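You operate a simulated robot arm through the tools that you are given. There is no shell and no other tool.

You run a simulated robot arm. Do the job below in one go: nothing can be reset, and whatever is moved stays where it is left.

Task
Set the belt guide to 280 mm and both take-up knobs to 6.
Fine: isolator off first, on again last; clamp the guide again; leave the roller guide.

It is judged by the outcome, as a careful person would: the job done as asked, and still so three seconds after it is handed in. It fails if anything else is knocked over, pushed out of place, dropped, spilled or broken.

Robot
A 7-joint arm with a two-finger parallel gripper, fixed in place. Base frame: the origin is at the foot of the arm, x ahead of it, y to its left, z up. Units: m, degrees, N and s.
Its first joint turns from -166.0 to 166.0 degrees. Payload 4.4 kg.
Tool frame: the origin (TCP) lies between the finger pads and is the grasp point; the fingertips stand 0.023 m ahead of it; z points along the fingers, y is the line along which they close. The gripper opens to 0.094 m. The fingers are 0.038 m wide and 0.01 m thick; the gripper's body (0.054 by 0.096 m) begins 0.039 m behind the TCP.
Orientation is that of the tool frame in the base frame, as a unit quaternion [w, x, y, z]. With the fingers straight down and closing along the base's y, the tool's x points along the base's -x, its y along +y and its z along -z.

Tools
- The arm moves only by the tool move_arm. Its argument "steps" is a list of rows, each a list of 7 numbers: the turn, a rotation vector about the base's x, y, z in degrees, then the shift along the base's x, y, z in mm, then the finger opening in mm, from 0 to 94. In form: [[wx, wy, wz, x, y, z, gripper], ...]. A call has 1 to 20 rows; each row is the pose to reach, as a shift and turn from the pose commanded when the call began. Each row takes 0.2 s and may step no farther than 0.05 m and 8.6 degrees from the row before; otherwise, or with a gripper value out of range, the whole call is refused. A pose out of reach is approached as far as the arm can. The call stops where the force on the tool passes 40 N (or 10 N more than at its start, if that is more) or the arm is blocked; 0.2 s more then pass. The fingers move at their own pace (about 0.072 m/s each) and stop on an object; they squeeze with about 26 N. The grip force told is the motor's: it shows also when the fingers shut on nothing. Time passes only in rows, and 0.2 s behind the last, so rows that repeat a pose let the fingers close. The reply holds the time, the measured pose of the TCP, the force on the tool along the base axes, the opening and the grip force, in the units named above and with some noise, with the torque about the TCP (base axes, N m) and any sound that the robot's microphone picked up.
- Cameras (640 x 400 px; columns grow to the right, rows downward): "scene" is fixed at [0.2206, 0.6589, 1.3769]; the picture's right is [0.25, -0.97, 0.00], its down [-0.87, -0.22, -0.45] and it looks along [0.43, 0.11, -0.89] (base axes); focal length 262 px, centre (320, 200). "wrist" rides on the gripper at [0.086, 0.016, -0.075] in the tool frame; the picture's right is [-0.18, 0.98, 0.00], its down [-0.58, -0.11, -0.81] and it looks along [-0.79, -0.15, 0.59] (tool axes); focal length 243 px, centre (320, 200). There is no depth. A picture from a camera that has moved, and an enlarged one, comes with that camera's place and axes in the base frame and with its lens. The place of the scene camera against the robot may be out by one fixed shift of up to 0.012 m in any direction.
- get_image(camera): a new picture of that camera. The clock stands still meanwhile.
- enlarge(camera, box): a new picture of the part [left, top, right, bottom] of that camera's present view, enlarged. The clock stands still meanwhile.
- hand_in(): hands the job in; it is judged then, once.

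Places have to be worked out from the pictures, the camera data and where the tool is seen. Open the gripper and draw the arm clear of the work before you hand the job in, unless the task says otherwise.

The tools are called after "Request:" as name(argument=value, ...) on one line, values as JSON. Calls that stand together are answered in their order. move_arm: Moves the arm, as the interface text tells. Its arguments: {"type":"object","properties":{"steps":{"type":"array","items":{"type":"array","items":{"type":"number"}}}},"required":["steps"]} The other tools are called the same way: get_image (camera) takes a picture; enlarge (camera, box) takes an enlarged picture of a part of a camera's view; hand_in () hands the job in.

At the start:

```text
time: 0.0
eef_pos: [0.3813, 0.5274, 1.1319]
ee_rot: [0.0, 0.0, 1.0, 0.0]
force: [-0.4, -0.4, 0.5]
wrist_torque: [0.01, -0.02, -0.03]
opening: 0.094
grasp_force: 0.0
```

scene: 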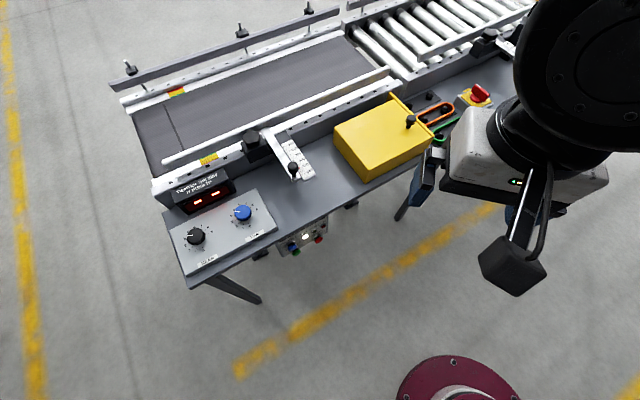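
wrist: 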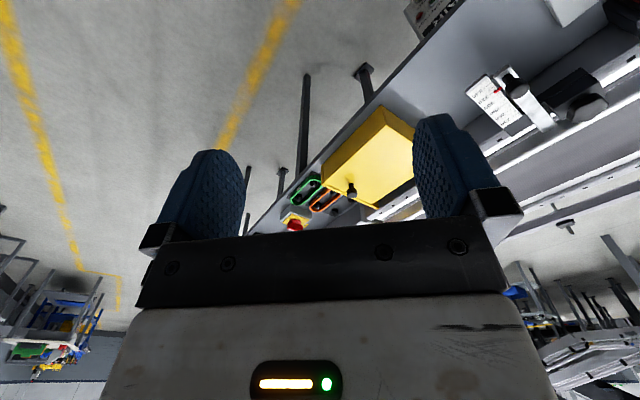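

I start by looking closely at the work area in the scene camera.

Request:
enlarge(camera="scene", box=[150, 160, 290, 280])

Request:
enlarge(camera="scene", box=[230, 110, 340, 200])

Request:
enlarge(camera="scene", box=[390, 70, 510, 160])

Request:
enlarge(camera="scene", box=[250, 190, 370, 270])

Request:
enlarge(camera="scene", box=[100, 0, 540, 200])

```text
3.33 times, centred on (220, 220) of scene
camera zoom: at [0.2206, 0.6589, 1.3769], right [0.25, -0.97, 0.0], down [-0.87, -0.22, -0.45], along [0.43, 0.11, -0.89], focal length 874 px, centre (653, 133)
```

zoom: 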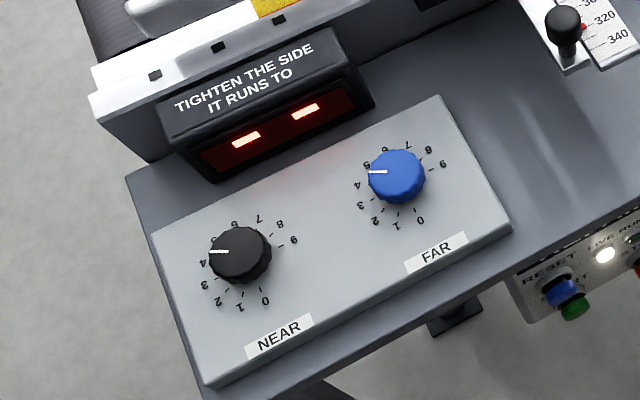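

```text
4.44 times, centred on (285, 155) of scene
camera zoom: at [0.2206, 0.6589, 1.3769], right [0.25, -0.97, 0.0], down [-0.87, -0.22, -0.45], along [0.43, 0.11, -0.89], focal length 1165 px, centre (476, 400)
```

zoom: 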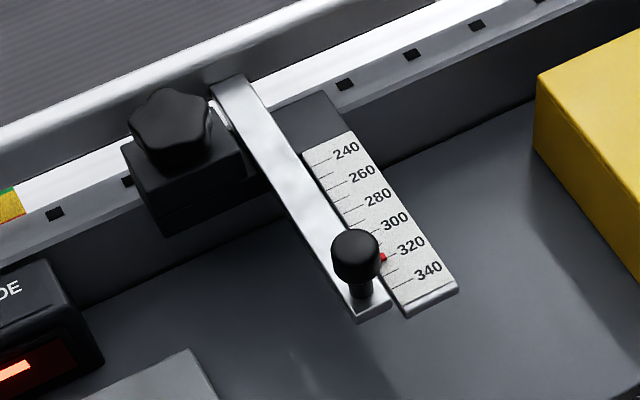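

```text
4.44 times, centred on (450, 115) of scene
camera zoom: at [0.2206, 0.6589, 1.3769], right [0.25, -0.97, 0.0], down [-0.87, -0.22, -0.45], along [0.43, 0.11, -0.89], focal length 1165 px, centre (-258, 578)
```

zoom: 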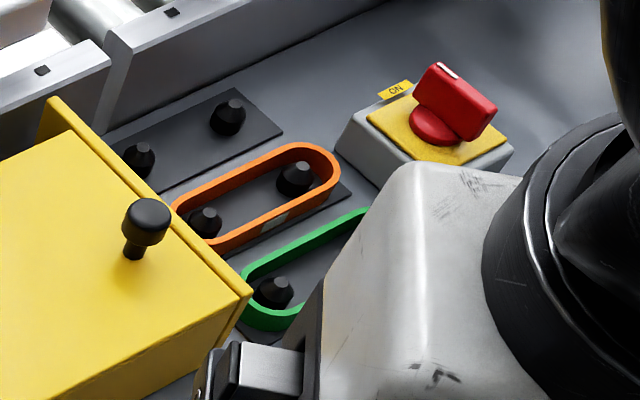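

```text
5.00 times, centred on (310, 230) of scene
camera zoom: at [0.2206, 0.6589, 1.3769], right [0.25, -0.97, 0.0], down [-0.87, -0.22, -0.45], along [0.43, 0.11, -0.89], focal length 1311 px, centre (370, 50)
```

zoom: 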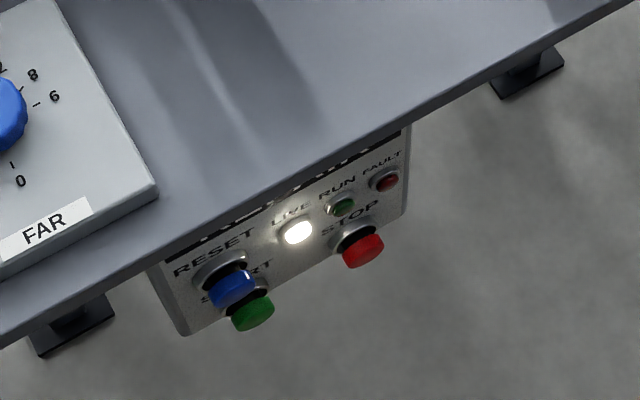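

```text
1.45 times, centred on (320, 100) of scene
camera zoom: at [0.2206, 0.6589, 1.3769], right [0.25, -0.97, 0.0], down [-0.87, -0.22, -0.45], along [0.43, 0.11, -0.89], focal length 381 px, centre (320, 346)
```

zoom: 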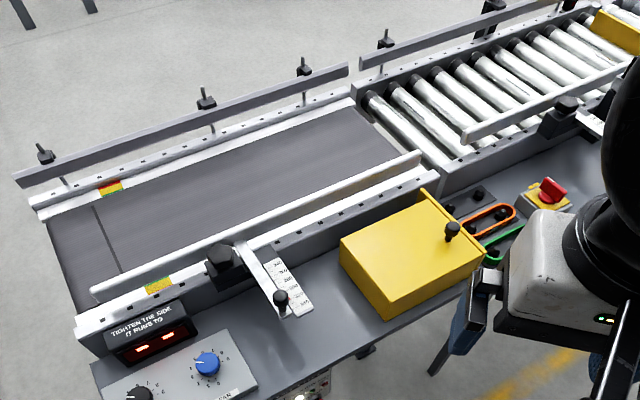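

The bench seems to run diagonally ahead‑left of the base. I turn the wrist camera to face it, from a pulled-back position, to triangulate heights.

Request:
move_arm(steps=[[0, 0, 8, -10, -20, 0, 94], [0, 0, 16, -20, -50, 0, 94], [0, 0, 24, -30, -80, 0, 94], [0, 0, 32, -40, -110, 0, 94], [0, 0, 40, -50, -140, 0, 94], [0, 0, 48, -60, -170, 0, 94], [0, 0, 55, -70, -200, 0, 94], [0, 0, 55, -70, -200, 0, 94]])

Request:
get_image(camera="wrist")

Request:
get_image(camera="scene")

```text
time: 1.8
eef_pos: [0.3106, 0.3271, 1.1314]
ee_rot: [0.001, -0.463, 0.887, 0.0]
force: [-0.5, -0.3, -0.1]
wrist_torque: [-0.01, 0.01, 0.01]
opening: 0.094
grasp_force: 0.1
```

```text
taken
camera wrist: at [0.2475, 0.2684, 1.2056], right [-0.7, 0.71, 0.0], down [0.42, 0.41, 0.81], along [0.58, 0.56, -0.59], focal length 243 px, centre (320, 200)
```

wrist: 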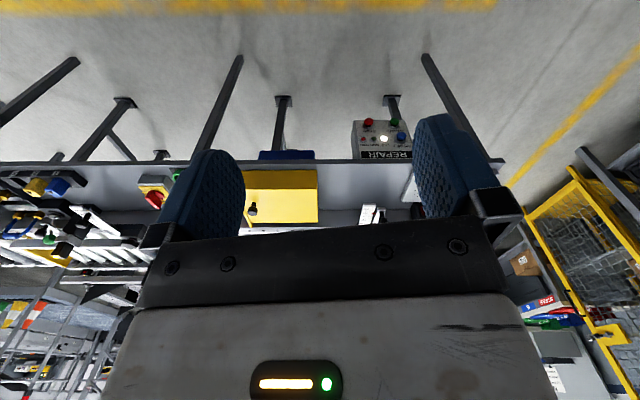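

```text
taken
```

scene: 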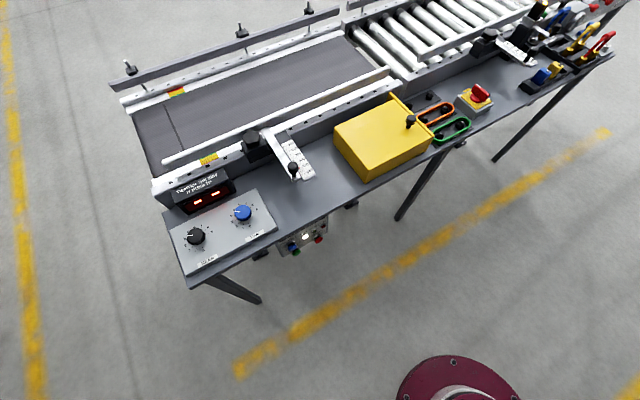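

The view is now clear of the arm. I enlarge all parts for detail.

Request:
enlarge(camera="scene", box=[440, 70, 510, 120])

Request:
enlarge(camera="scene", box=[400, 80, 480, 150])

Request:
enlarge(camera="scene", box=[460, 0, 640, 110])

Request:
enlarge(camera="wrist", box=[120, 100, 440, 240])

Request:
enlarge(camera="scene", box=[235, 120, 325, 190])

```text
8.00 times, centred on (475, 95) of scene
camera zoom: at [0.2206, 0.6589, 1.3769], right [0.25, -0.97, 0.0], down [-0.87, -0.22, -0.45], along [0.43, 0.11, -0.89], focal length 2098 px, centre (-920, 1040)
```

zoom: 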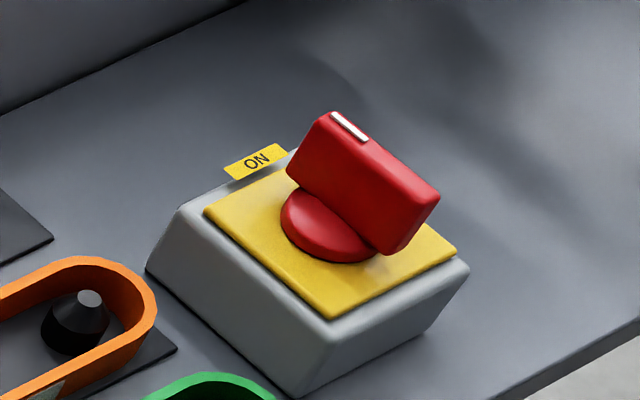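

```text
5.71 times, centred on (440, 115) of scene
camera zoom: at [0.2206, 0.6589, 1.3769], right [0.25, -0.97, 0.0], down [-0.87, -0.22, -0.45], along [0.43, 0.11, -0.89], focal length 1498 px, centre (-366, 686)
```

zoom: 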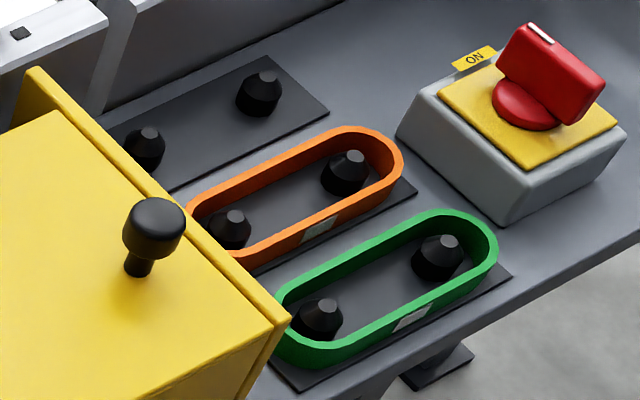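

```text
3.56 times, centred on (550, 55) of scene
camera zoom: at [0.2206, 0.6589, 1.3769], right [0.25, -0.97, 0.0], down [-0.87, -0.22, -0.45], along [0.43, 0.11, -0.89], focal length 932 px, centre (-498, 716)
```

zoom: 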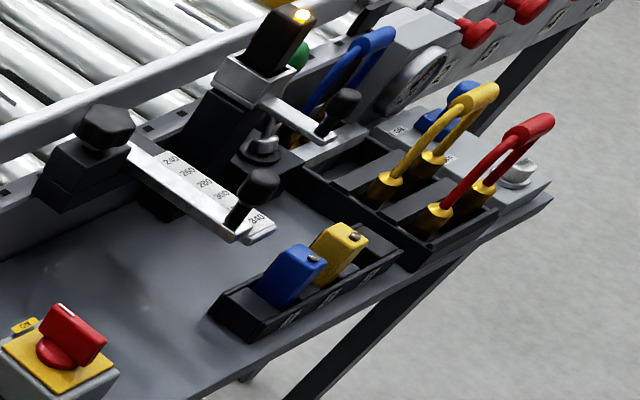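

```text
2.00 times, centred on (280, 170) of wrist
camera zoom: at [0.2475, 0.2684, 1.2056], right [-0.7, 0.71, 0.0], down [0.42, 0.41, 0.81], along [0.58, 0.56, -0.59], focal length 485 px, centre (400, 260)
```

zoom: 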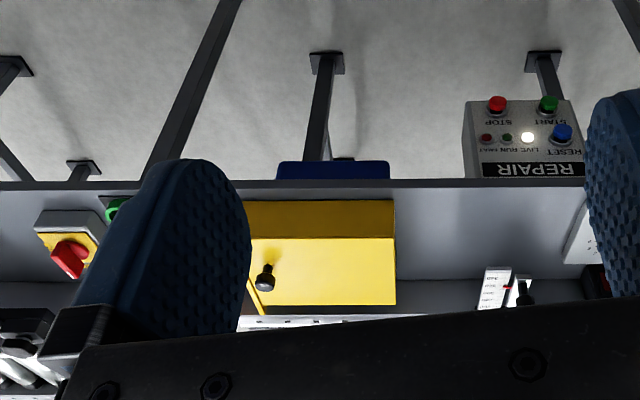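

```text
5.71 times, centred on (280, 155) of scene
camera zoom: at [0.2206, 0.6589, 1.3769], right [0.25, -0.97, 0.0], down [-0.87, -0.22, -0.45], along [0.43, 0.11, -0.89], focal length 1498 px, centre (549, 457)
```

zoom: 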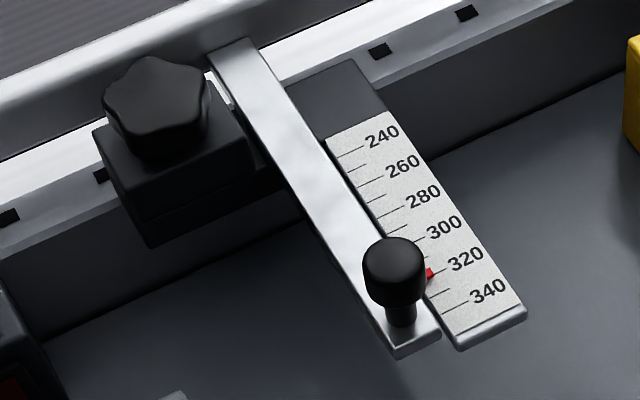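

Isolator handle about (1.02, 0.32, 0.77), marked end toward "ON"; bench top about z≈0.70. I move the wrist camera closer to the isolator for an accurate look.

Request:
move_arm(steps=[[0, 0, -2.7, 41, -10, -13, 94], [0, 0, -5.4, 82, -20, -26, 94], [0, 0, -8.1, 123, -29, -39, 94], [0, 0, -10.8, 164, -39, -52, 94], [0, 0, -13.5, 205, -49, -65, 94], [0, 0, -16.2, 246, -58, -78, 94], [0, 0, -18.9, 287, -68, -91, 94], [0, 0, -21.6, 328, -78, -104, 94], [0, 0, -24.3, 369, -88, -117, 94], [0, 0, -27, 410, -97, -130, 94], [0, 0, -27, 410, -97, -130, 94]])

Request:
get_image(camera="wrist")

Request:
get_image(camera="scene")

```text
time: 4.2
eef_pos: [0.7207, 0.2315, 1.0005]
ee_rot: [0.0, -0.241, 0.97, 0.0]
force: [-0.5, -0.2, 0.6]
wrist_torque: [0.01, 0.0, 0.0]
opening: 0.0941
grasp_force: 0.0
```

```text
taken
camera wrist: at [0.6374, 0.2068, 1.0754], right [-0.3, 0.95, 0.0], down [0.56, 0.18, 0.81], along [0.77, 0.24, -0.59], focal length 243 px, centre (320, 200)
```

wrist: 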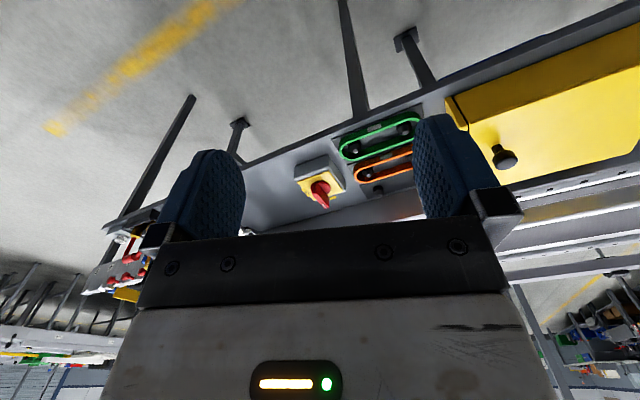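

```text
taken
```

scene: 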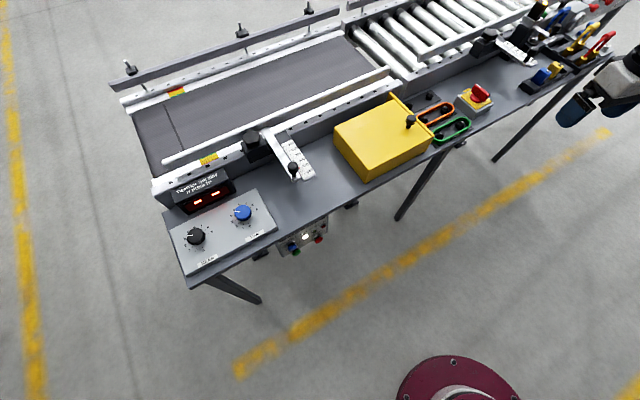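

Request:
enlarge(camera="wrist", box=[270, 130, 370, 230])

Request:
enlarge(camera="wrist", box=[330, 90, 430, 220])

```text
4.00 times, centred on (320, 180) of wrist
camera zoom: at [0.6374, 0.2068, 1.0754], right [-0.3, 0.95, 0.0], down [0.56, 0.18, 0.81], along [0.77, 0.24, -0.59], focal length 970 px, centre (320, 280)
```

zoom: 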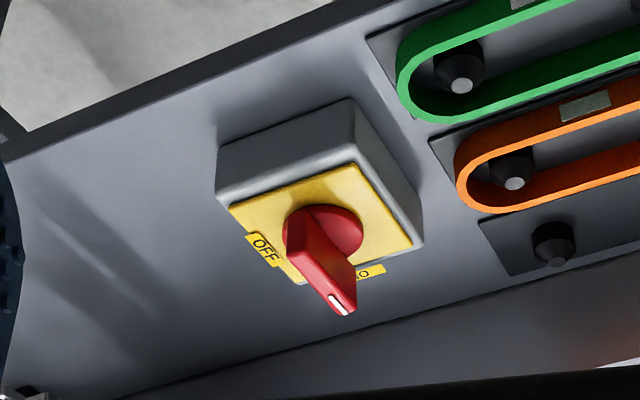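

```text
3.08 times, centred on (380, 155) of wrist
camera zoom: at [0.6374, 0.2068, 1.0754], right [-0.3, 0.95, 0.0], down [0.56, 0.18, 0.81], along [0.77, 0.24, -0.59], focal length 746 px, centre (135, 338)
```

zoom: 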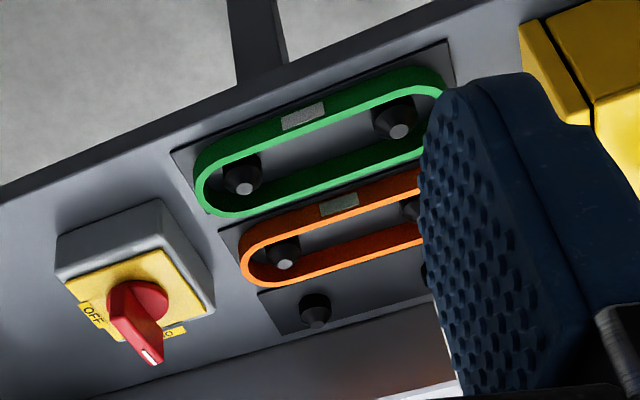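

OFF lies a quarter turn clockwise (seen from above) from ON. Handle: mark end (1.028, 0.338, 0.79), middle about (1.012, 0.32). I move nearer with the fingers set across the handle and then tilt outward to test the reach.

Request:
move_arm(steps=[[0, 0, 4, 42, 6, -10, 94], [0, 0, 8, 84, 12, -20, 94], [0, 0, 12, 126, 18, -30, 94], [0, 0, 16, 168, 24, -40, 94], [0, 0, 17, 210, 30, -50, 94], [0, 0, 17, 210, 30, -50, 94]])

Request:
move_arm(steps=[[5.5, -5.5, 0, 10, 7, 0, 70], [11, -11, 0, 20, 14, 0, 60], [16.5, -16.5, 0, 30, 21, 0, 60], [21.2, -21.2, 0, 40, 30, 0, 60], [21.2, -21.2, 0, 40, 30, 0, 60]])

Request:
get_image(camera="wrist")

Request:
get_image(camera="scene")

```text
time: 5.6
eef_pos: [0.9318, 0.2582, 0.9507]
ee_rot: [0.0, -0.383, 0.924, 0.0]
force: [0.1, 0.4, 0.2]
wrist_torque: [0.01, 0.0, -0.02]
opening: 0.0942
grasp_force: 0.0
```

```text
time: 6.8
eef_pos: [0.9716, 0.2895, 0.953]
ee_rot: [0.24, -0.369, 0.892, 0.099]
force: [-0.2, -0.7, -0.5]
wrist_torque: [0.01, -0.01, 0.0]
opening: 0.0602
grasp_force: 0.0
```

```text
taken
camera wrist: at [0.8809, 0.2246, 0.9726], right [-0.58, 0.81, 0.09], down [0.15, -0.01, 0.99], along [0.8, 0.59, -0.12], focal length 243 px, centre (320, 200)
```

wrist: 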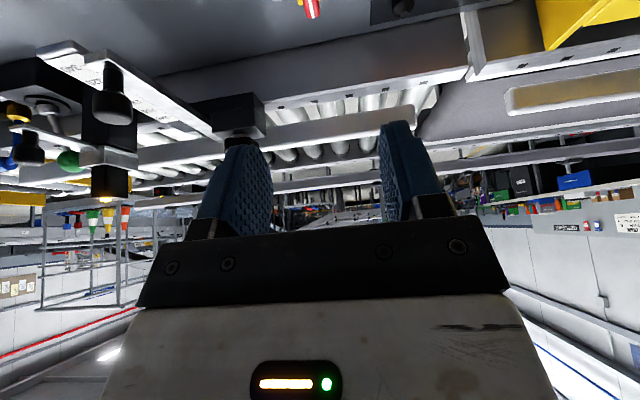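

```text
taken
```

scene: 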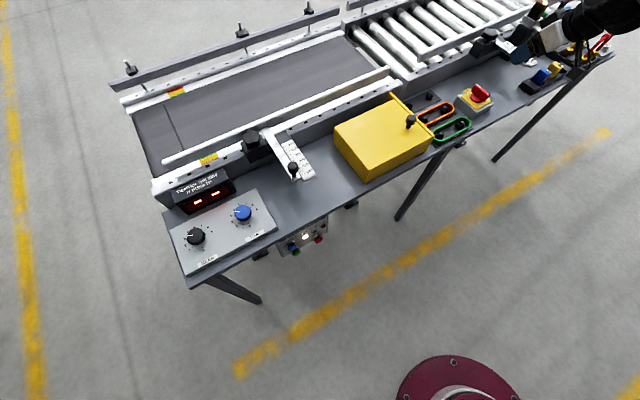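

Reach is fine with a 30° tilt. I move above the handle and look again before descending.

Request:
move_arm(steps=[[0, 0, 0, 21, 15, -30, 60], [0, 0, 0, 41, 30, -65, 60], [0, 0, 0, 41, 30, -95, 60], [0, 0, 0, 41, 30, -110, 60], [0, 0, 0, 41, 30, -110, 60]])

Request:
get_image(camera="wrist")

Request:
enlarge(camera="scene", box=[430, 50, 530, 120])

```text
time: 8.0
eef_pos: [1.0123, 0.321, 0.8429]
ee_rot: [0.239, -0.37, 0.892, 0.099]
force: [0.4, 0.9, 0.6]
wrist_torque: [0.0, -0.01, 0.05]
opening: 0.0598
grasp_force: 0.0
```

```text
taken
camera wrist: at [0.9219, 0.2544, 0.8632], right [-0.58, 0.81, 0.09], down [0.15, -0.01, 0.99], along [0.8, 0.59, -0.12], focal length 243 px, centre (320, 200)
```

wrist: 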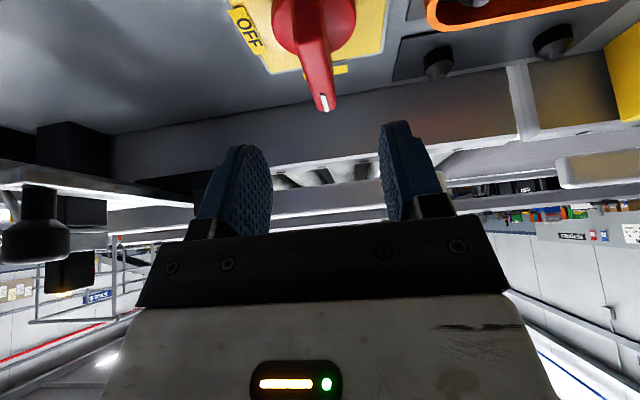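

```text
5.71 times, centred on (480, 85) of scene
camera zoom: at [0.2206, 0.6589, 1.3769], right [0.25, -0.97, 0.0], down [-0.87, -0.22, -0.45], along [0.43, 0.11, -0.89], focal length 1498 px, centre (-594, 857)
```

zoom: 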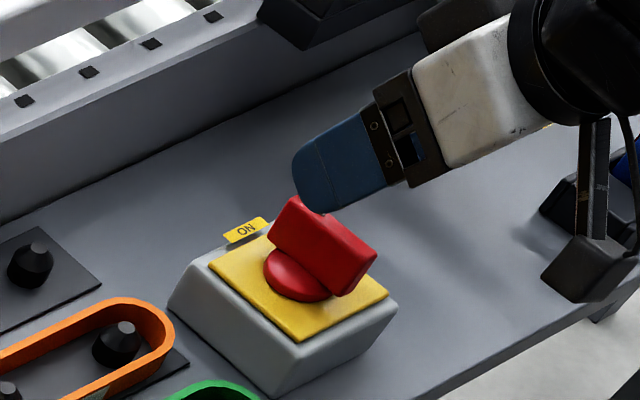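

Handle is centred between the open fingers. Before gripping, I test in free air whether the quarter turn is reachable at this spot.

Request:
move_arm(steps=[[0, 0, -8, -2, 2, 20, 60], [0, 0, -16, -2, 2, 20, 60], [0, 0, -24, -2, 2, 20, 60], [0, 0, -32, -2, 2, 20, 60], [0, 0, -40, -2, 2, 20, 60], [0, 0, -48, -2, 2, 20, 60], [0, 0, -56, -2, 2, 20, 60], [0, 0, -64, -2, 2, 20, 60], [0, 0, -72, -2, 2, 20, 60], [0, 0, -80, -2, 2, 20, 60], [0, 0, -88, -2, 2, 20, 60], [0, 0, -92, -2, 2, 20, 60], [0, 0, -92, -2, 2, 20, 60]])

Request:
get_image(camera="wrist")

```text
time: 10.8
eef_pos: [1.0108, 0.3233, 0.8624]
ee_rot: [0.237, 0.385, 0.886, -0.104]
force: [-0.1, 0.8, -0.5]
wrist_torque: [-0.03, 0.0, -0.01]
opening: 0.0602
grasp_force: 0.1
```

```text
taken
camera wrist: at [0.9456, 0.418, 0.8824], right [0.83, 0.55, 0.09], down [-0.01, -0.15, 0.99], along [0.56, -0.82, -0.12], focal length 243 px, centre (320, 200)
```

wrist: 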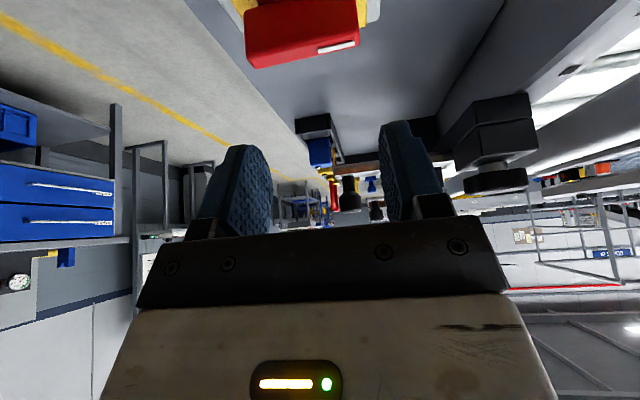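

The quarter turn is reachable. Turning back, descending over the handle and gripping it.

Request:
move_arm(steps=[[0, 0, 8, 0, 0, 0, 60], [0, 0, 16, 0, 0, 0, 60], [0, 0, 24, 0, 0, 0, 60], [0, 0, 32, 0, 0, 0, 60], [0, 0, 40, 0, 0, 0, 60], [0, 0, 48, 0, 0, 0, 60], [0, 0, 56, 0, 0, 0, 60], [0, 0, 64, 0, 0, 0, 60], [0, 0, 72, 0, 0, 0, 60], [0, 0, 80, 0, 0, 0, 60], [0, 0, 88, 0, 0, 0, 60], [0, 0, 92, -1, 0, -20, 60], [0, 0, 92, -1, 0, -45, 60], [0, 0, 92, -1, 0, -64, 60], [0, 0, 92, -1, 0, -64, 60]])

Request:
get_image(camera="wrist")

Request:
enlarge(camera="scene", box=[430, 50, 530, 120])

```text
time: 14.0
eef_pos: [1.0095, 0.3223, 0.798]
ee_rot: [0.239, -0.369, 0.893, 0.099]
force: [-0.9, 0.3, -0.5]
wrist_torque: [-0.01, -0.04, 0.03]
opening: 0.0601
grasp_force: 0.0
```

```text
taken
camera wrist: at [0.9184, 0.2567, 0.8185], right [-0.58, 0.81, 0.09], down [0.15, -0.01, 0.99], along [0.8, 0.59, -0.12], focal length 243 px, centre (320, 200)
```

wrist: 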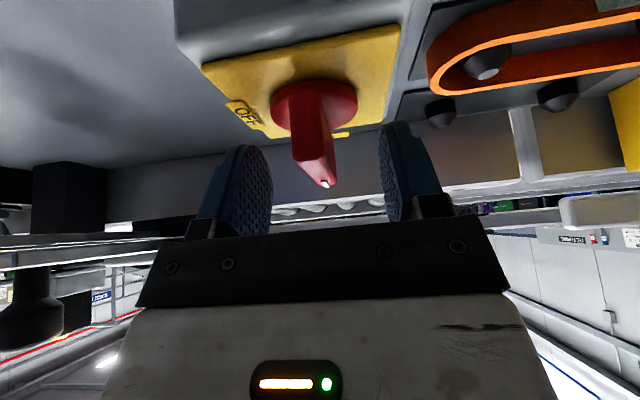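

```text
5.71 times, centred on (480, 85) of scene
camera zoom: at [0.2206, 0.6589, 1.3769], right [0.25, -0.97, 0.0], down [-0.87, -0.22, -0.45], along [0.43, 0.11, -0.89], focal length 1498 px, centre (-594, 857)
```

zoom: 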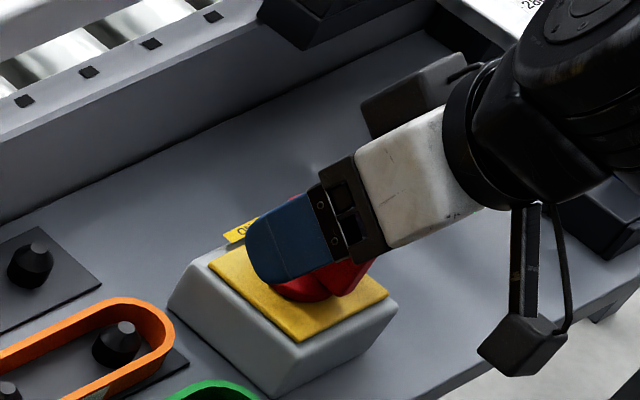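

The bar sits centred between the pads. I lower 4 mm and grip.

Request:
move_arm(steps=[[0, 0, 0, 0, 0, -4, 40], [0, 0, 0, 0, 0, -4, 5], [0, 0, 0, 0, 0, -4, 5], [0, 0, 0, 0, 0, -4, 5]])

```text
time: 15.0
eef_pos: [1.0086, 0.3229, 0.7954]
ee_rot: [0.239, -0.37, 0.892, 0.099]
force: [-14.9, 12.7, 17.6]
wrist_torque: [0.61, -0.06, -0.06]
opening: 0.012
grasp_force: 45.0
```

Gripped (12 mm thick), but with a side load of about 20 N; I ease the tool 2–3 mm toward the load direction to relieve it.

Request:
move_arm(steps=[[0, 0, 0, -1, 1, 1, 5], [0, 0, 0, -2, 2, 2, 5], [0, 0, 0, -2, 2, 2, 5]])

Request:
get_image(camera="wrist")

```text
time: 15.7
eef_pos: [1.0082, 0.3223, 0.7956]
ee_rot: [0.24, -0.368, 0.893, 0.098]
force: [12.2, 3.4, -6.0]
wrist_torque: [0.11, 0.66, 0.13]
opening: 0.012
grasp_force: 45.4
stopped in row 3: the force on the tool passed its limit at 41 N (the readings are from after the stop); the commanded pose is now the measured one
```

```text
taken
camera wrist: at [0.9174, 0.2572, 0.8158], right [-0.58, 0.81, 0.09], down [0.15, -0.01, 0.99], along [0.8, 0.59, -0.12], focal length 243 px, centre (320, 200)
```

wrist: 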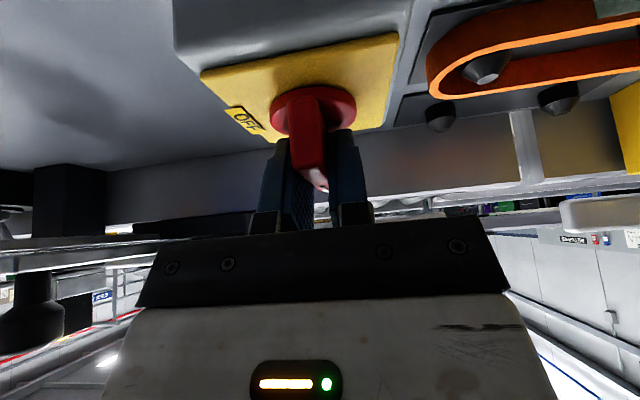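

The arm is stiff, so a hard grip fights any axis error. I loosen the fingers into a close fork (16 mm) and turn the handle clockwise with that.

Request:
move_arm(steps=[[0, 0, 0, 0, 0, 0, 16], [0, 0, 0, 0, 0, 0, 16], [0, 0, -6, 0, 0, 0, 16], [0, 0, -12, 0, 0, 0, 16], [0, 0, -18, 0, 0, 0, 16], [0, 0, -24, 0, 0, 0, 16], [0, 0, -30, 0, 0, 0, 16], [0, 0, -30, 0, 0, 0, 16]])

Request:
get_image(camera="wrist")

```text
time: 17.7
eef_pos: [1.0108, 0.3234, 0.797]
ee_rot: [0.258, -0.127, 0.957, 0.034]
force: [5.7, -2.1, -2.6]
wrist_torque: [-0.11, 0.54, 2.14]
opening: 0.035
grasp_force: 45.0
stopped in row 8: the force on the tool passed its limit at 41 N (the readings are from after the stop); the commanded pose is now the measured one
```

```text
taken
camera wrist: at [0.8967, 0.3124, 0.8175], right [-0.1, 0.99, 0.09], down [0.12, -0.08, 0.99], along [0.99, 0.11, -0.11], focal length 243 px, centre (320, 200)
```

wrist: 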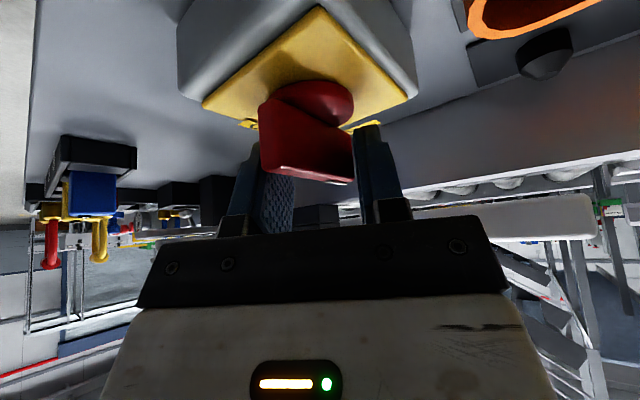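

The handle seems to have resisted and spread the fingers. I check the handle's true position.

Request:
enlarge(camera="scene", box=[445, 65, 515, 115])

Request:
enlarge(camera="wrist", box=[180, 0, 440, 220])

Request:
enlarge(camera="scene", box=[270, 210, 340, 260])

```text
8.00 times, centred on (480, 90) of scene
camera zoom: at [0.2206, 0.6589, 1.3769], right [0.25, -0.97, 0.0], down [-0.87, -0.22, -0.45], along [0.43, 0.11, -0.89], focal length 2098 px, centre (-960, 1080)
```

zoom: 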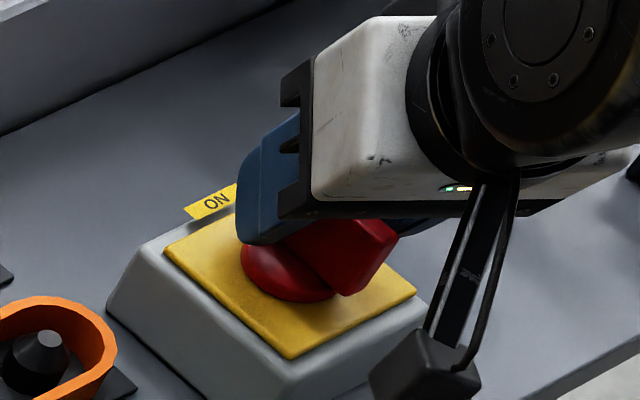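

```text
1.82 times, centred on (310, 110) of wrist
camera zoom: at [0.8967, 0.3124, 0.8175], right [-0.1, 0.99, 0.09], down [0.12, -0.08, 0.99], along [0.99, 0.11, -0.11], focal length 441 px, centre (338, 364)
```

zoom: 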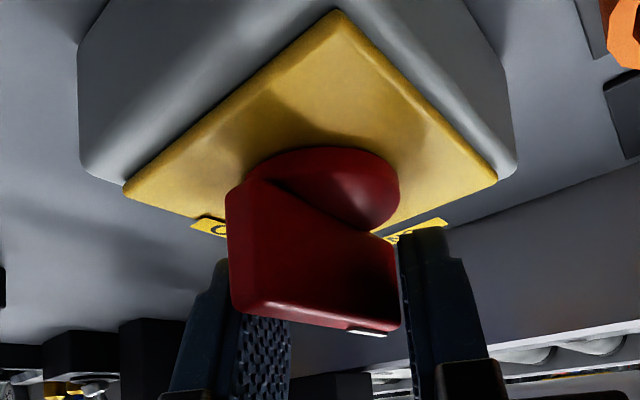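

```text
8.00 times, centred on (305, 235) of scene
camera zoom: at [0.2206, 0.6589, 1.3769], right [0.25, -0.97, 0.0], down [-0.87, -0.22, -0.45], along [0.43, 0.11, -0.89], focal length 2098 px, centre (440, -80)
```

zoom: 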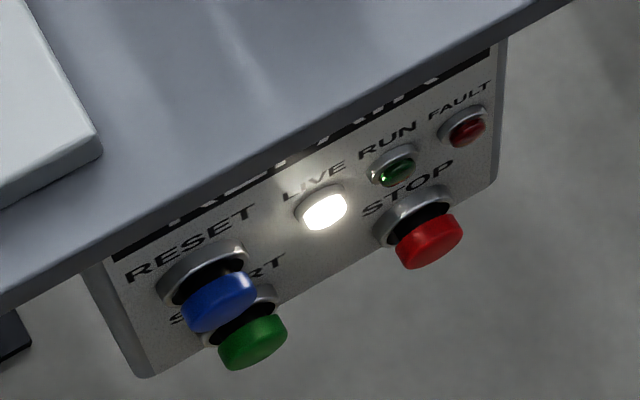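

The handle may have moved a few degrees. I hold the pose for a second to see whether it creeps (opening would shrink).

Request:
move_arm(steps=[[0, 0, 0, 0, 0, 0, 5], [0, 0, 0, 0, 0, 0, 5], [0, 0, 0, 0, 0, 0, 5], [0, 0, 0, 0, 0, 0, 5], [0, 0, 0, 0, 0, 0, 5]])

Request:
enlarge(camera="wrist", box=[180, 0, 440, 220])

```text
time: 18.9
eef_pos: [1.0101, 0.3229, 0.7961]
ee_rot: [0.259, -0.125, 0.957, 0.033]
force: [14.5, 2.2, -6.5]
wrist_torque: [0.35, 0.2, 2.23]
opening: 0.0352
grasp_force: 45.2
```

```text
1.82 times, centred on (310, 110) of wrist
camera zoom: at [0.8967, 0.3125, 0.8176], right [-0.1, 0.99, 0.09], down [0.12, -0.08, 0.99], along [0.99, 0.11, -0.11], focal length 441 px, centre (338, 364)
```

zoom: 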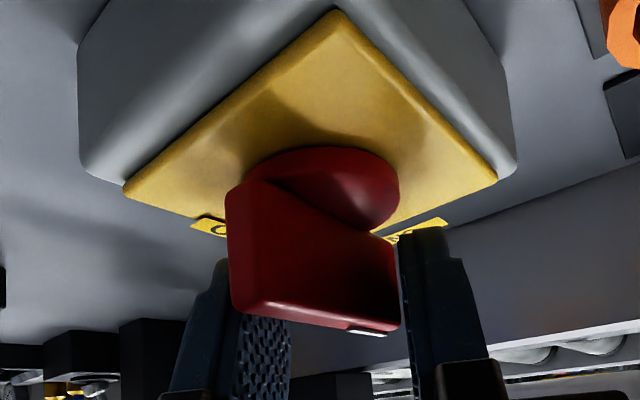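

The tool feels a steady 2.2 N·m and the handle isn't giving. I release, lift clear, and look at the isolator closely before doing anything more.

Request:
move_arm(steps=[[0, 0, 0, 0, 0, 0, 60], [0, 0, 0, 0, 0, 0, 70], [0, 0, 0, 0, 0, 20, 70], [0, 0, 0, -20, -5, 60, 70], [0, 0, 0, -50, -20, 100, 70], [0, 0, 0, -80, -40, 120, 70], [0, 0, 0, -80, -40, 120, 70]])

Request:
enlarge(camera="scene", box=[440, 70, 510, 120])

Request:
get_image(camera="wrist")

```text
refused: row 5 steps farther than a row can; nothing moved
```

```text
8.00 times, centred on (475, 95) of scene
camera zoom: at [0.2206, 0.6589, 1.3769], right [0.25, -0.97, 0.0], down [-0.87, -0.22, -0.45], along [0.43, 0.11, -0.89], focal length 2098 px, centre (-920, 1040)
```

zoom: 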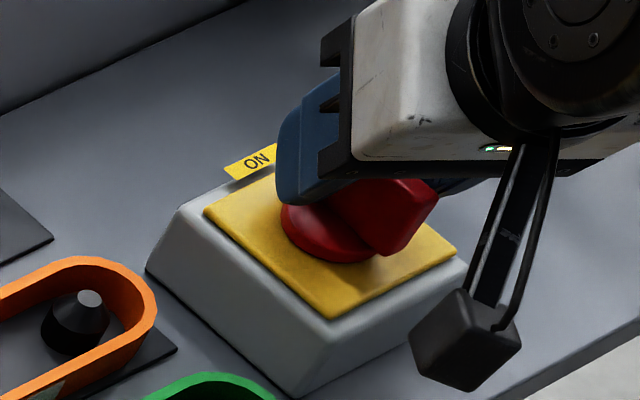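

```text
taken
camera wrist: at [0.8967, 0.3125, 0.8176], right [-0.1, 0.99, 0.09], down [0.12, -0.08, 0.99], along [0.99, 0.11, -0.11], focal length 243 px, centre (320, 200)
```

wrist: 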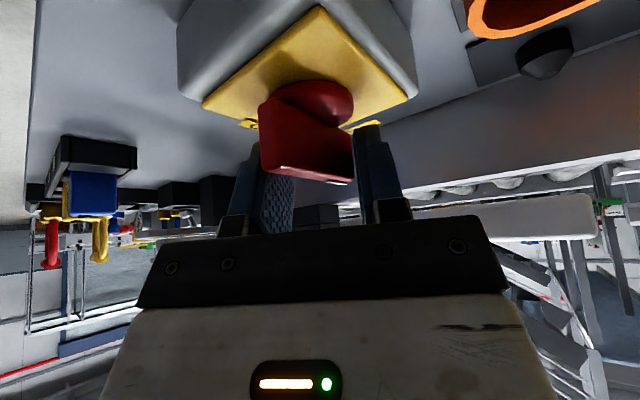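

The handle hasn't moved from its initial position. Releasing and lifting clear with smaller steps.

Request:
move_arm(steps=[[0, 0, 0, 0, 0, 0, 60], [0, 0, 0, 0, 0, 0, 70], [0, 0, 0, 0, 0, 20, 70], [0, 0, 0, -10, -5, 60, 70], [0, 0, 0, -35, -15, 90, 70], [0, 0, 0, -65, -30, 110, 70], [0, 0, 0, -65, -30, 110, 70]])

Request:
enlarge(camera="scene", box=[440, 70, 510, 120])

Request:
get_image(camera="wrist")

```text
time: 20.5
eef_pos: [0.9449, 0.2929, 0.9083]
ee_rot: [0.259, -0.125, 0.957, 0.033]
force: [-0.2, -0.7, 0.0]
wrist_torque: [-0.03, 0.02, -0.03]
opening: 0.0701
grasp_force: 0.0
```

```text
8.00 times, centred on (475, 95) of scene
camera zoom: at [0.2206, 0.6589, 1.3769], right [0.25, -0.97, 0.0], down [-0.87, -0.22, -0.45], along [0.43, 0.11, -0.89], focal length 2098 px, centre (-920, 1040)
```

zoom: 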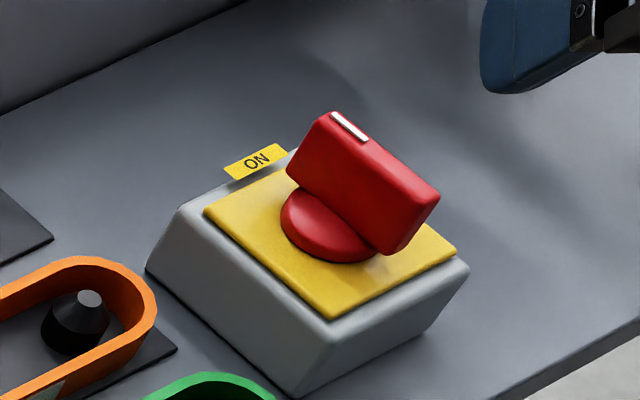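

```text
taken
camera wrist: at [0.8315, 0.2823, 0.9275], right [-0.1, 0.99, 0.09], down [0.12, -0.08, 0.99], along [0.99, 0.11, -0.11], focal length 243 px, centre (320, 200)
```

wrist: 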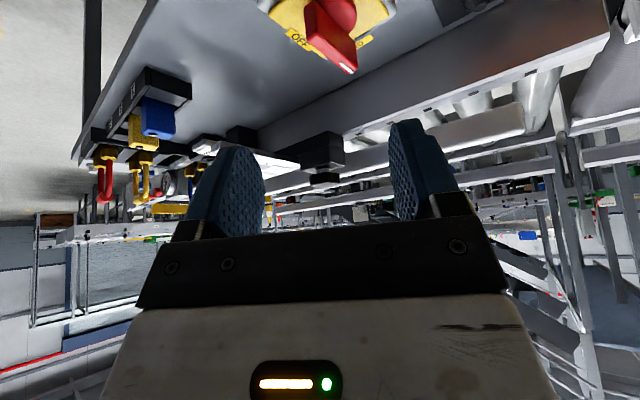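

The handle is unchanged, still ON. I straighten the tool and bring the camera close to inspect the isolator for anything locking it.

Request:
move_arm(steps=[[-2, 7.5, 0, -10, 5, 0, 70], [-4, 15, 0, -20, 15, 0, 70], [-6, 22, 0, -26, 25, -20, 70], [-7.8, 29, 0, -26, 25, -50, 70], [-7.8, 29, 0, -26, 25, -73, 70], [-7.8, 29, 0, -26, 25, -73, 70]])

Request:
get_image(camera="wrist")

Request:
enlarge(camera="wrist", box=[240, 100, 420, 240])

```text
time: 21.9
eef_pos: [0.9176, 0.3193, 0.8348]
ee_rot: [0.002, -0.131, 0.991, -0.001]
force: [-0.3, 0.3, 0.7]
wrist_torque: [0.0, 0.0, 0.01]
opening: 0.0699
grasp_force: 0.1
```

```text
taken
camera wrist: at [0.8299, 0.3146, 0.9082], right [-0.08, 1.0, 0.0], down [0.59, 0.05, 0.81], along [0.81, 0.06, -0.59], focal length 243 px, centre (320, 200)
```

wrist: 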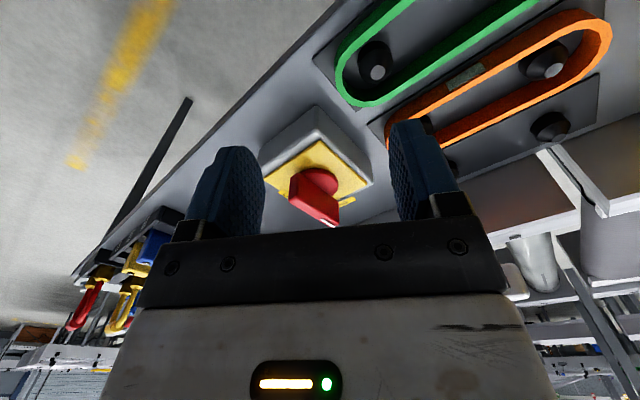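

```text
2.86 times, centred on (330, 170) of wrist
camera zoom: at [0.8299, 0.3146, 0.9082], right [-0.08, 1.0, 0.0], down [0.59, 0.05, 0.81], along [0.81, 0.06, -0.59], focal length 693 px, centre (291, 286)
```

zoom: 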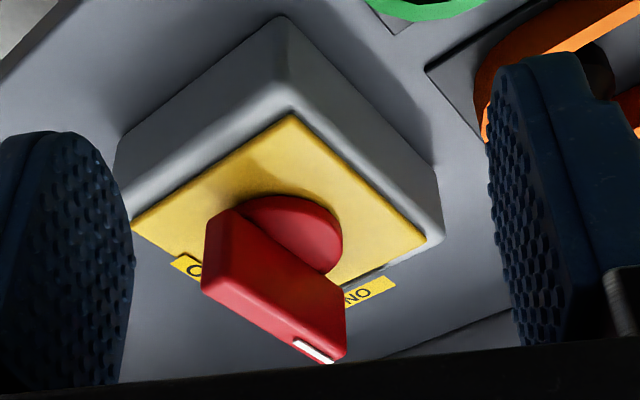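

No lock or latch visible; the handle's marked end is at ON, OFF a quarter turn clockwise. I go back to grip it squarely, higher up (clear of the disc), and probe more carefully.

Request:
move_arm(steps=[[0, 0, 7.5, 0, 0, 30, 60], [0, 0, 15, 10, 0, 60, 60], [0, 0, 22.5, 20, 0, 60, 60], [0, 0, 30, 30, 0, 60, 60], [0, 0, 30, 30, 0, 60, 60]])

Request:
move_arm(steps=[[5.5, -5.5, 0, 20, 0, 0, 60], [11, -11, 0, 40, 0, 0, 60], [16.5, -16.5, 0, 60, 4, 0, 60], [21.2, -21.2, 0, 61, 4, 0, 60], [21.2, -21.2, 0, 61, 4, -40, 60], [21.2, -21.2, 0, 61, 4, -75, 60], [21.2, -21.2, 0, 61, 4, -95, 60], [21.2, -21.2, 0, 61, 4, -95, 60]])

Request:
get_image(camera="wrist")

```text
time: 23.1
eef_pos: [0.9483, 0.3191, 0.8951]
ee_rot: [0.002, -0.383, 0.924, -0.001]
force: [0.2, -0.2, -0.3]
wrist_torque: [0.01, 0.03, -0.01]
opening: 0.0599
grasp_force: 0.0
```

```text
time: 24.9
eef_pos: [1.0092, 0.3224, 0.7997]
ee_rot: [0.241, -0.367, 0.893, 0.098]
force: [0.4, -0.1, -0.2]
wrist_torque: [-0.01, 0.0, 0.03]
opening: 0.0598
grasp_force: 0.1
```

```text
taken
camera wrist: at [0.9182, 0.2573, 0.8194], right [-0.58, 0.81, 0.09], down [0.14, -0.01, 0.99], along [0.8, 0.59, -0.11], focal length 243 px, centre (320, 200)
```

wrist: 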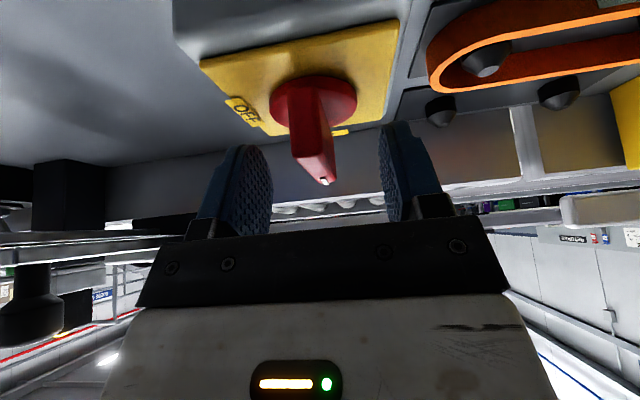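

Closing on the handle and probing with a small clockwise rotation under firm grip.

Request:
move_arm(steps=[[0, 0, 0, 0, 0, 0, 30], [0, 0, 0, 0, 0, 0, 5], [0, 0, 0, 0, 0, 0, 5], [0, 0, 0, 0, 0, 0, 5]])

```text
time: 25.9
eef_pos: [1.0094, 0.3229, 0.7984]
ee_rot: [0.241, -0.369, 0.892, 0.099]
force: [-7.7, 5.8, 1.1]
wrist_torque: [0.6, 0.06, 0.15]
opening: 0.0119
grasp_force: 45.5
```

Request:
move_arm(steps=[[0, 0, -3, -0.5, 0.5, 0, 5], [0, 0, -6, -0.5, 0.5, 0, 5], [0, 0, -9, -0.5, 0.5, 0, 5], [0, 0, -9, -0.5, 0.5, 0, 5]])

Request:
enlarge(camera="wrist", box=[180, 0, 440, 220])

```text
time: 26.9
eef_pos: [1.0089, 0.324, 0.7995]
ee_rot: [0.247, -0.297, 0.919, 0.079]
force: [1.9, 3.1, -4.9]
wrist_torque: [-0.03, 0.45, 2.34]
opening: 0.0173
grasp_force: 44.5
```

```text
1.82 times, centred on (310, 110) of wrist
camera zoom: at [0.908, 0.2727, 0.8197], right [-0.45, 0.89, 0.09], down [0.14, -0.03, 0.99], along [0.88, 0.46, -0.11], focal length 441 px, centre (338, 364)
```

zoom: 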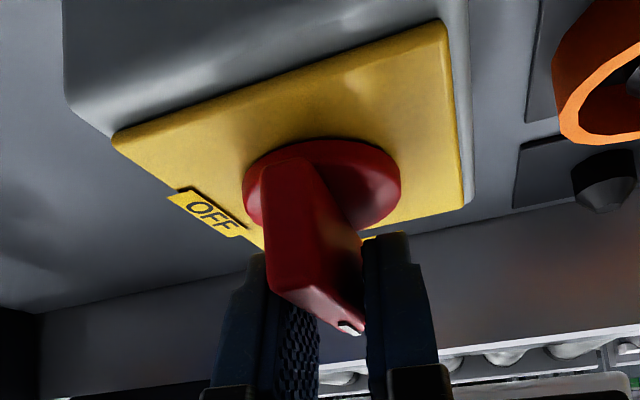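

Again 2.3 N·m with no motion clockwise. I return to neutral and probe a slight counter‑clockwise turn, to learn whether the handle is locked both ways.

Request:
move_arm(steps=[[0, 0, 3, 0, 0, 0, 5], [0, 0, 6, 0, 0, 0, 5], [0, 0, 9, 0, 0, 0, 5], [0, 0, 12, 0, 0, 0, 5], [0, 0, 15, 0, 0, 0, 5], [0, 0, 15, 0, 0, 0, 5]])

Request:
enlarge(camera="wrist", box=[180, 0, 440, 220])

```text
time: 28.3
eef_pos: [1.0092, 0.3237, 0.7999]
ee_rot: [0.235, -0.416, 0.871, 0.112]
force: [-15.0, 3.2, -1.4]
wrist_torque: [0.31, 0.33, -0.02]
opening: 0.0118
grasp_force: 45.3
```

```text
1.82 times, centred on (310, 110) of wrist
camera zoom: at [0.9251, 0.2482, 0.8198], right [-0.66, 0.74, 0.09], down [0.14, 0.01, 0.99], along [0.73, 0.67, -0.11], focal length 441 px, centre (338, 364)
```

zoom: 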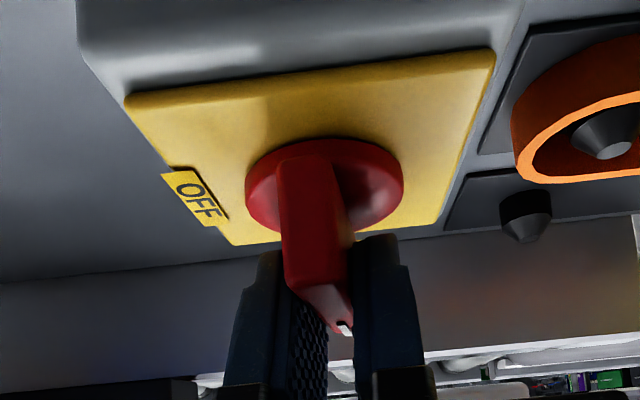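

At +6° there's no torque at all, so it either followed or has slack. I probe a further 10° counter‑clockwise.

Request:
move_arm(steps=[[0, 0, 3, 0, 0, 0, 5], [0, 0, 6, 0, 0, 0, 5], [0, 0, 10, 0, 0, 0, 5], [0, 0, 10, 0, 0, 0, 5]])

Request:
enlarge(camera="wrist", box=[180, 0, 440, 220])

Request:
enlarge(camera="scene", box=[440, 70, 510, 120])

```text
time: 29.3
eef_pos: [1.0087, 0.3223, 0.7998]
ee_rot: [0.224, -0.49, 0.832, 0.131]
force: [-23.4, 13.0, 0.1]
wrist_torque: [-1.01, 1.2, -0.03]
opening: 0.0117
grasp_force: 45.2
```

```text
1.82 times, centred on (310, 110) of wrist
camera zoom: at [0.9396, 0.235, 0.8198], right [-0.78, 0.62, 0.09], down [0.14, 0.03, 0.99], along [0.61, 0.79, -0.11], focal length 441 px, centre (338, 364)
```

zoom: 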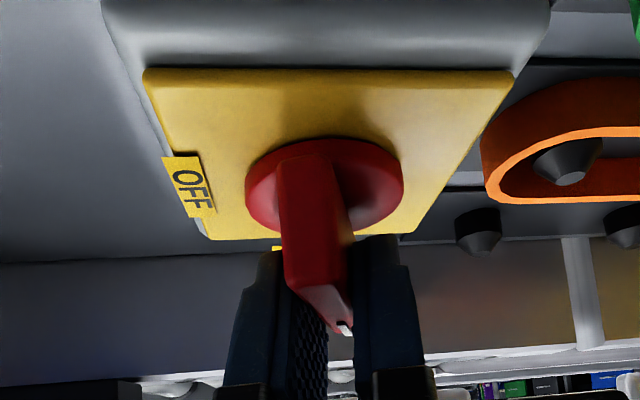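

```text
8.00 times, centred on (475, 95) of scene
camera zoom: at [0.2206, 0.6589, 1.3769], right [0.25, -0.97, 0.0], down [-0.87, -0.22, -0.45], along [0.43, 0.11, -0.89], focal length 2098 px, centre (-920, 1040)
```

zoom: 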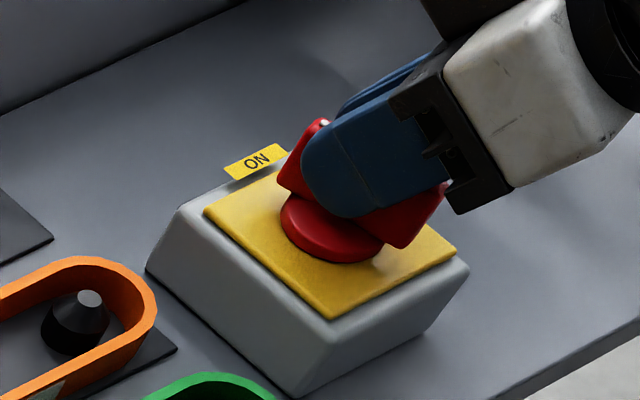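

It turns freely counter‑clockwise, so that is the direction it moves in. I check lamp state as I go and continue turning, easing the small side load.

Request:
move_arm(steps=[[0, 0, 0, -1.5, 0.5, 0, 5], [0, 0, 7, -2, 0, 0, 5], [0, 0, 14, -2, 0, 0, 5], [0, 0, 20, -2, 0, 0, 5], [0, 0, 20, -2, 0, 0, 5]])

Request:
get_image(camera="scene")

Request:
enlarge(camera="scene", box=[270, 210, 340, 260])

```text
time: 30.4
eef_pos: [1.008, 0.3221, 0.8006]
ee_rot: [0.199, -0.628, 0.734, 0.168]
force: [13.7, 3.9, -7.6]
wrist_torque: [0.64, 0.39, 0.02]
opening: 0.0119
grasp_force: 45.6
stopped in row 5: the force on the tool passed its limit at 42 N (the readings are from after the stop); the commanded pose is now the measured one
```

```text
taken
```

scene: 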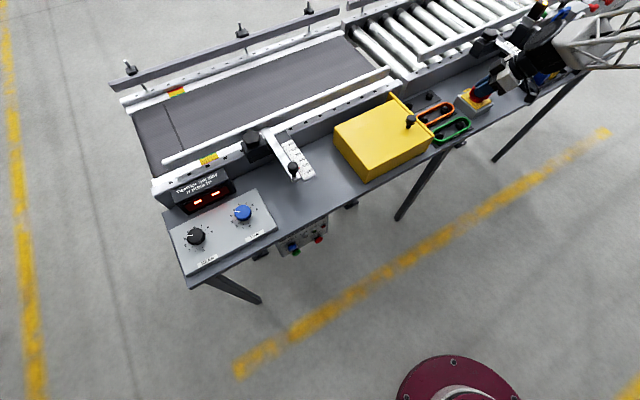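

```text
8.00 times, centred on (305, 235) of scene
camera zoom: at [0.2206, 0.6589, 1.3769], right [0.25, -0.97, 0.0], down [-0.87, -0.22, -0.45], along [0.43, 0.11, -0.89], focal length 2098 px, centre (440, -80)
```

zoom: 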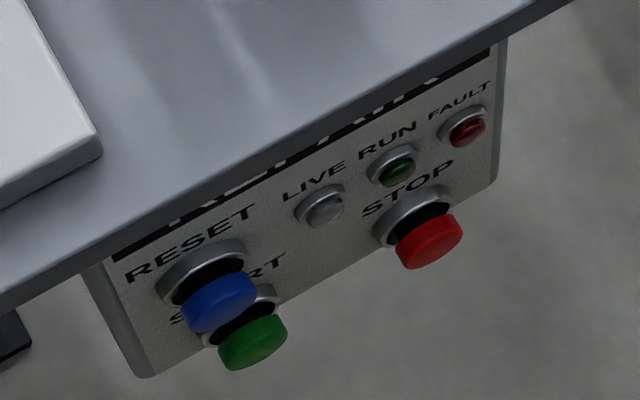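

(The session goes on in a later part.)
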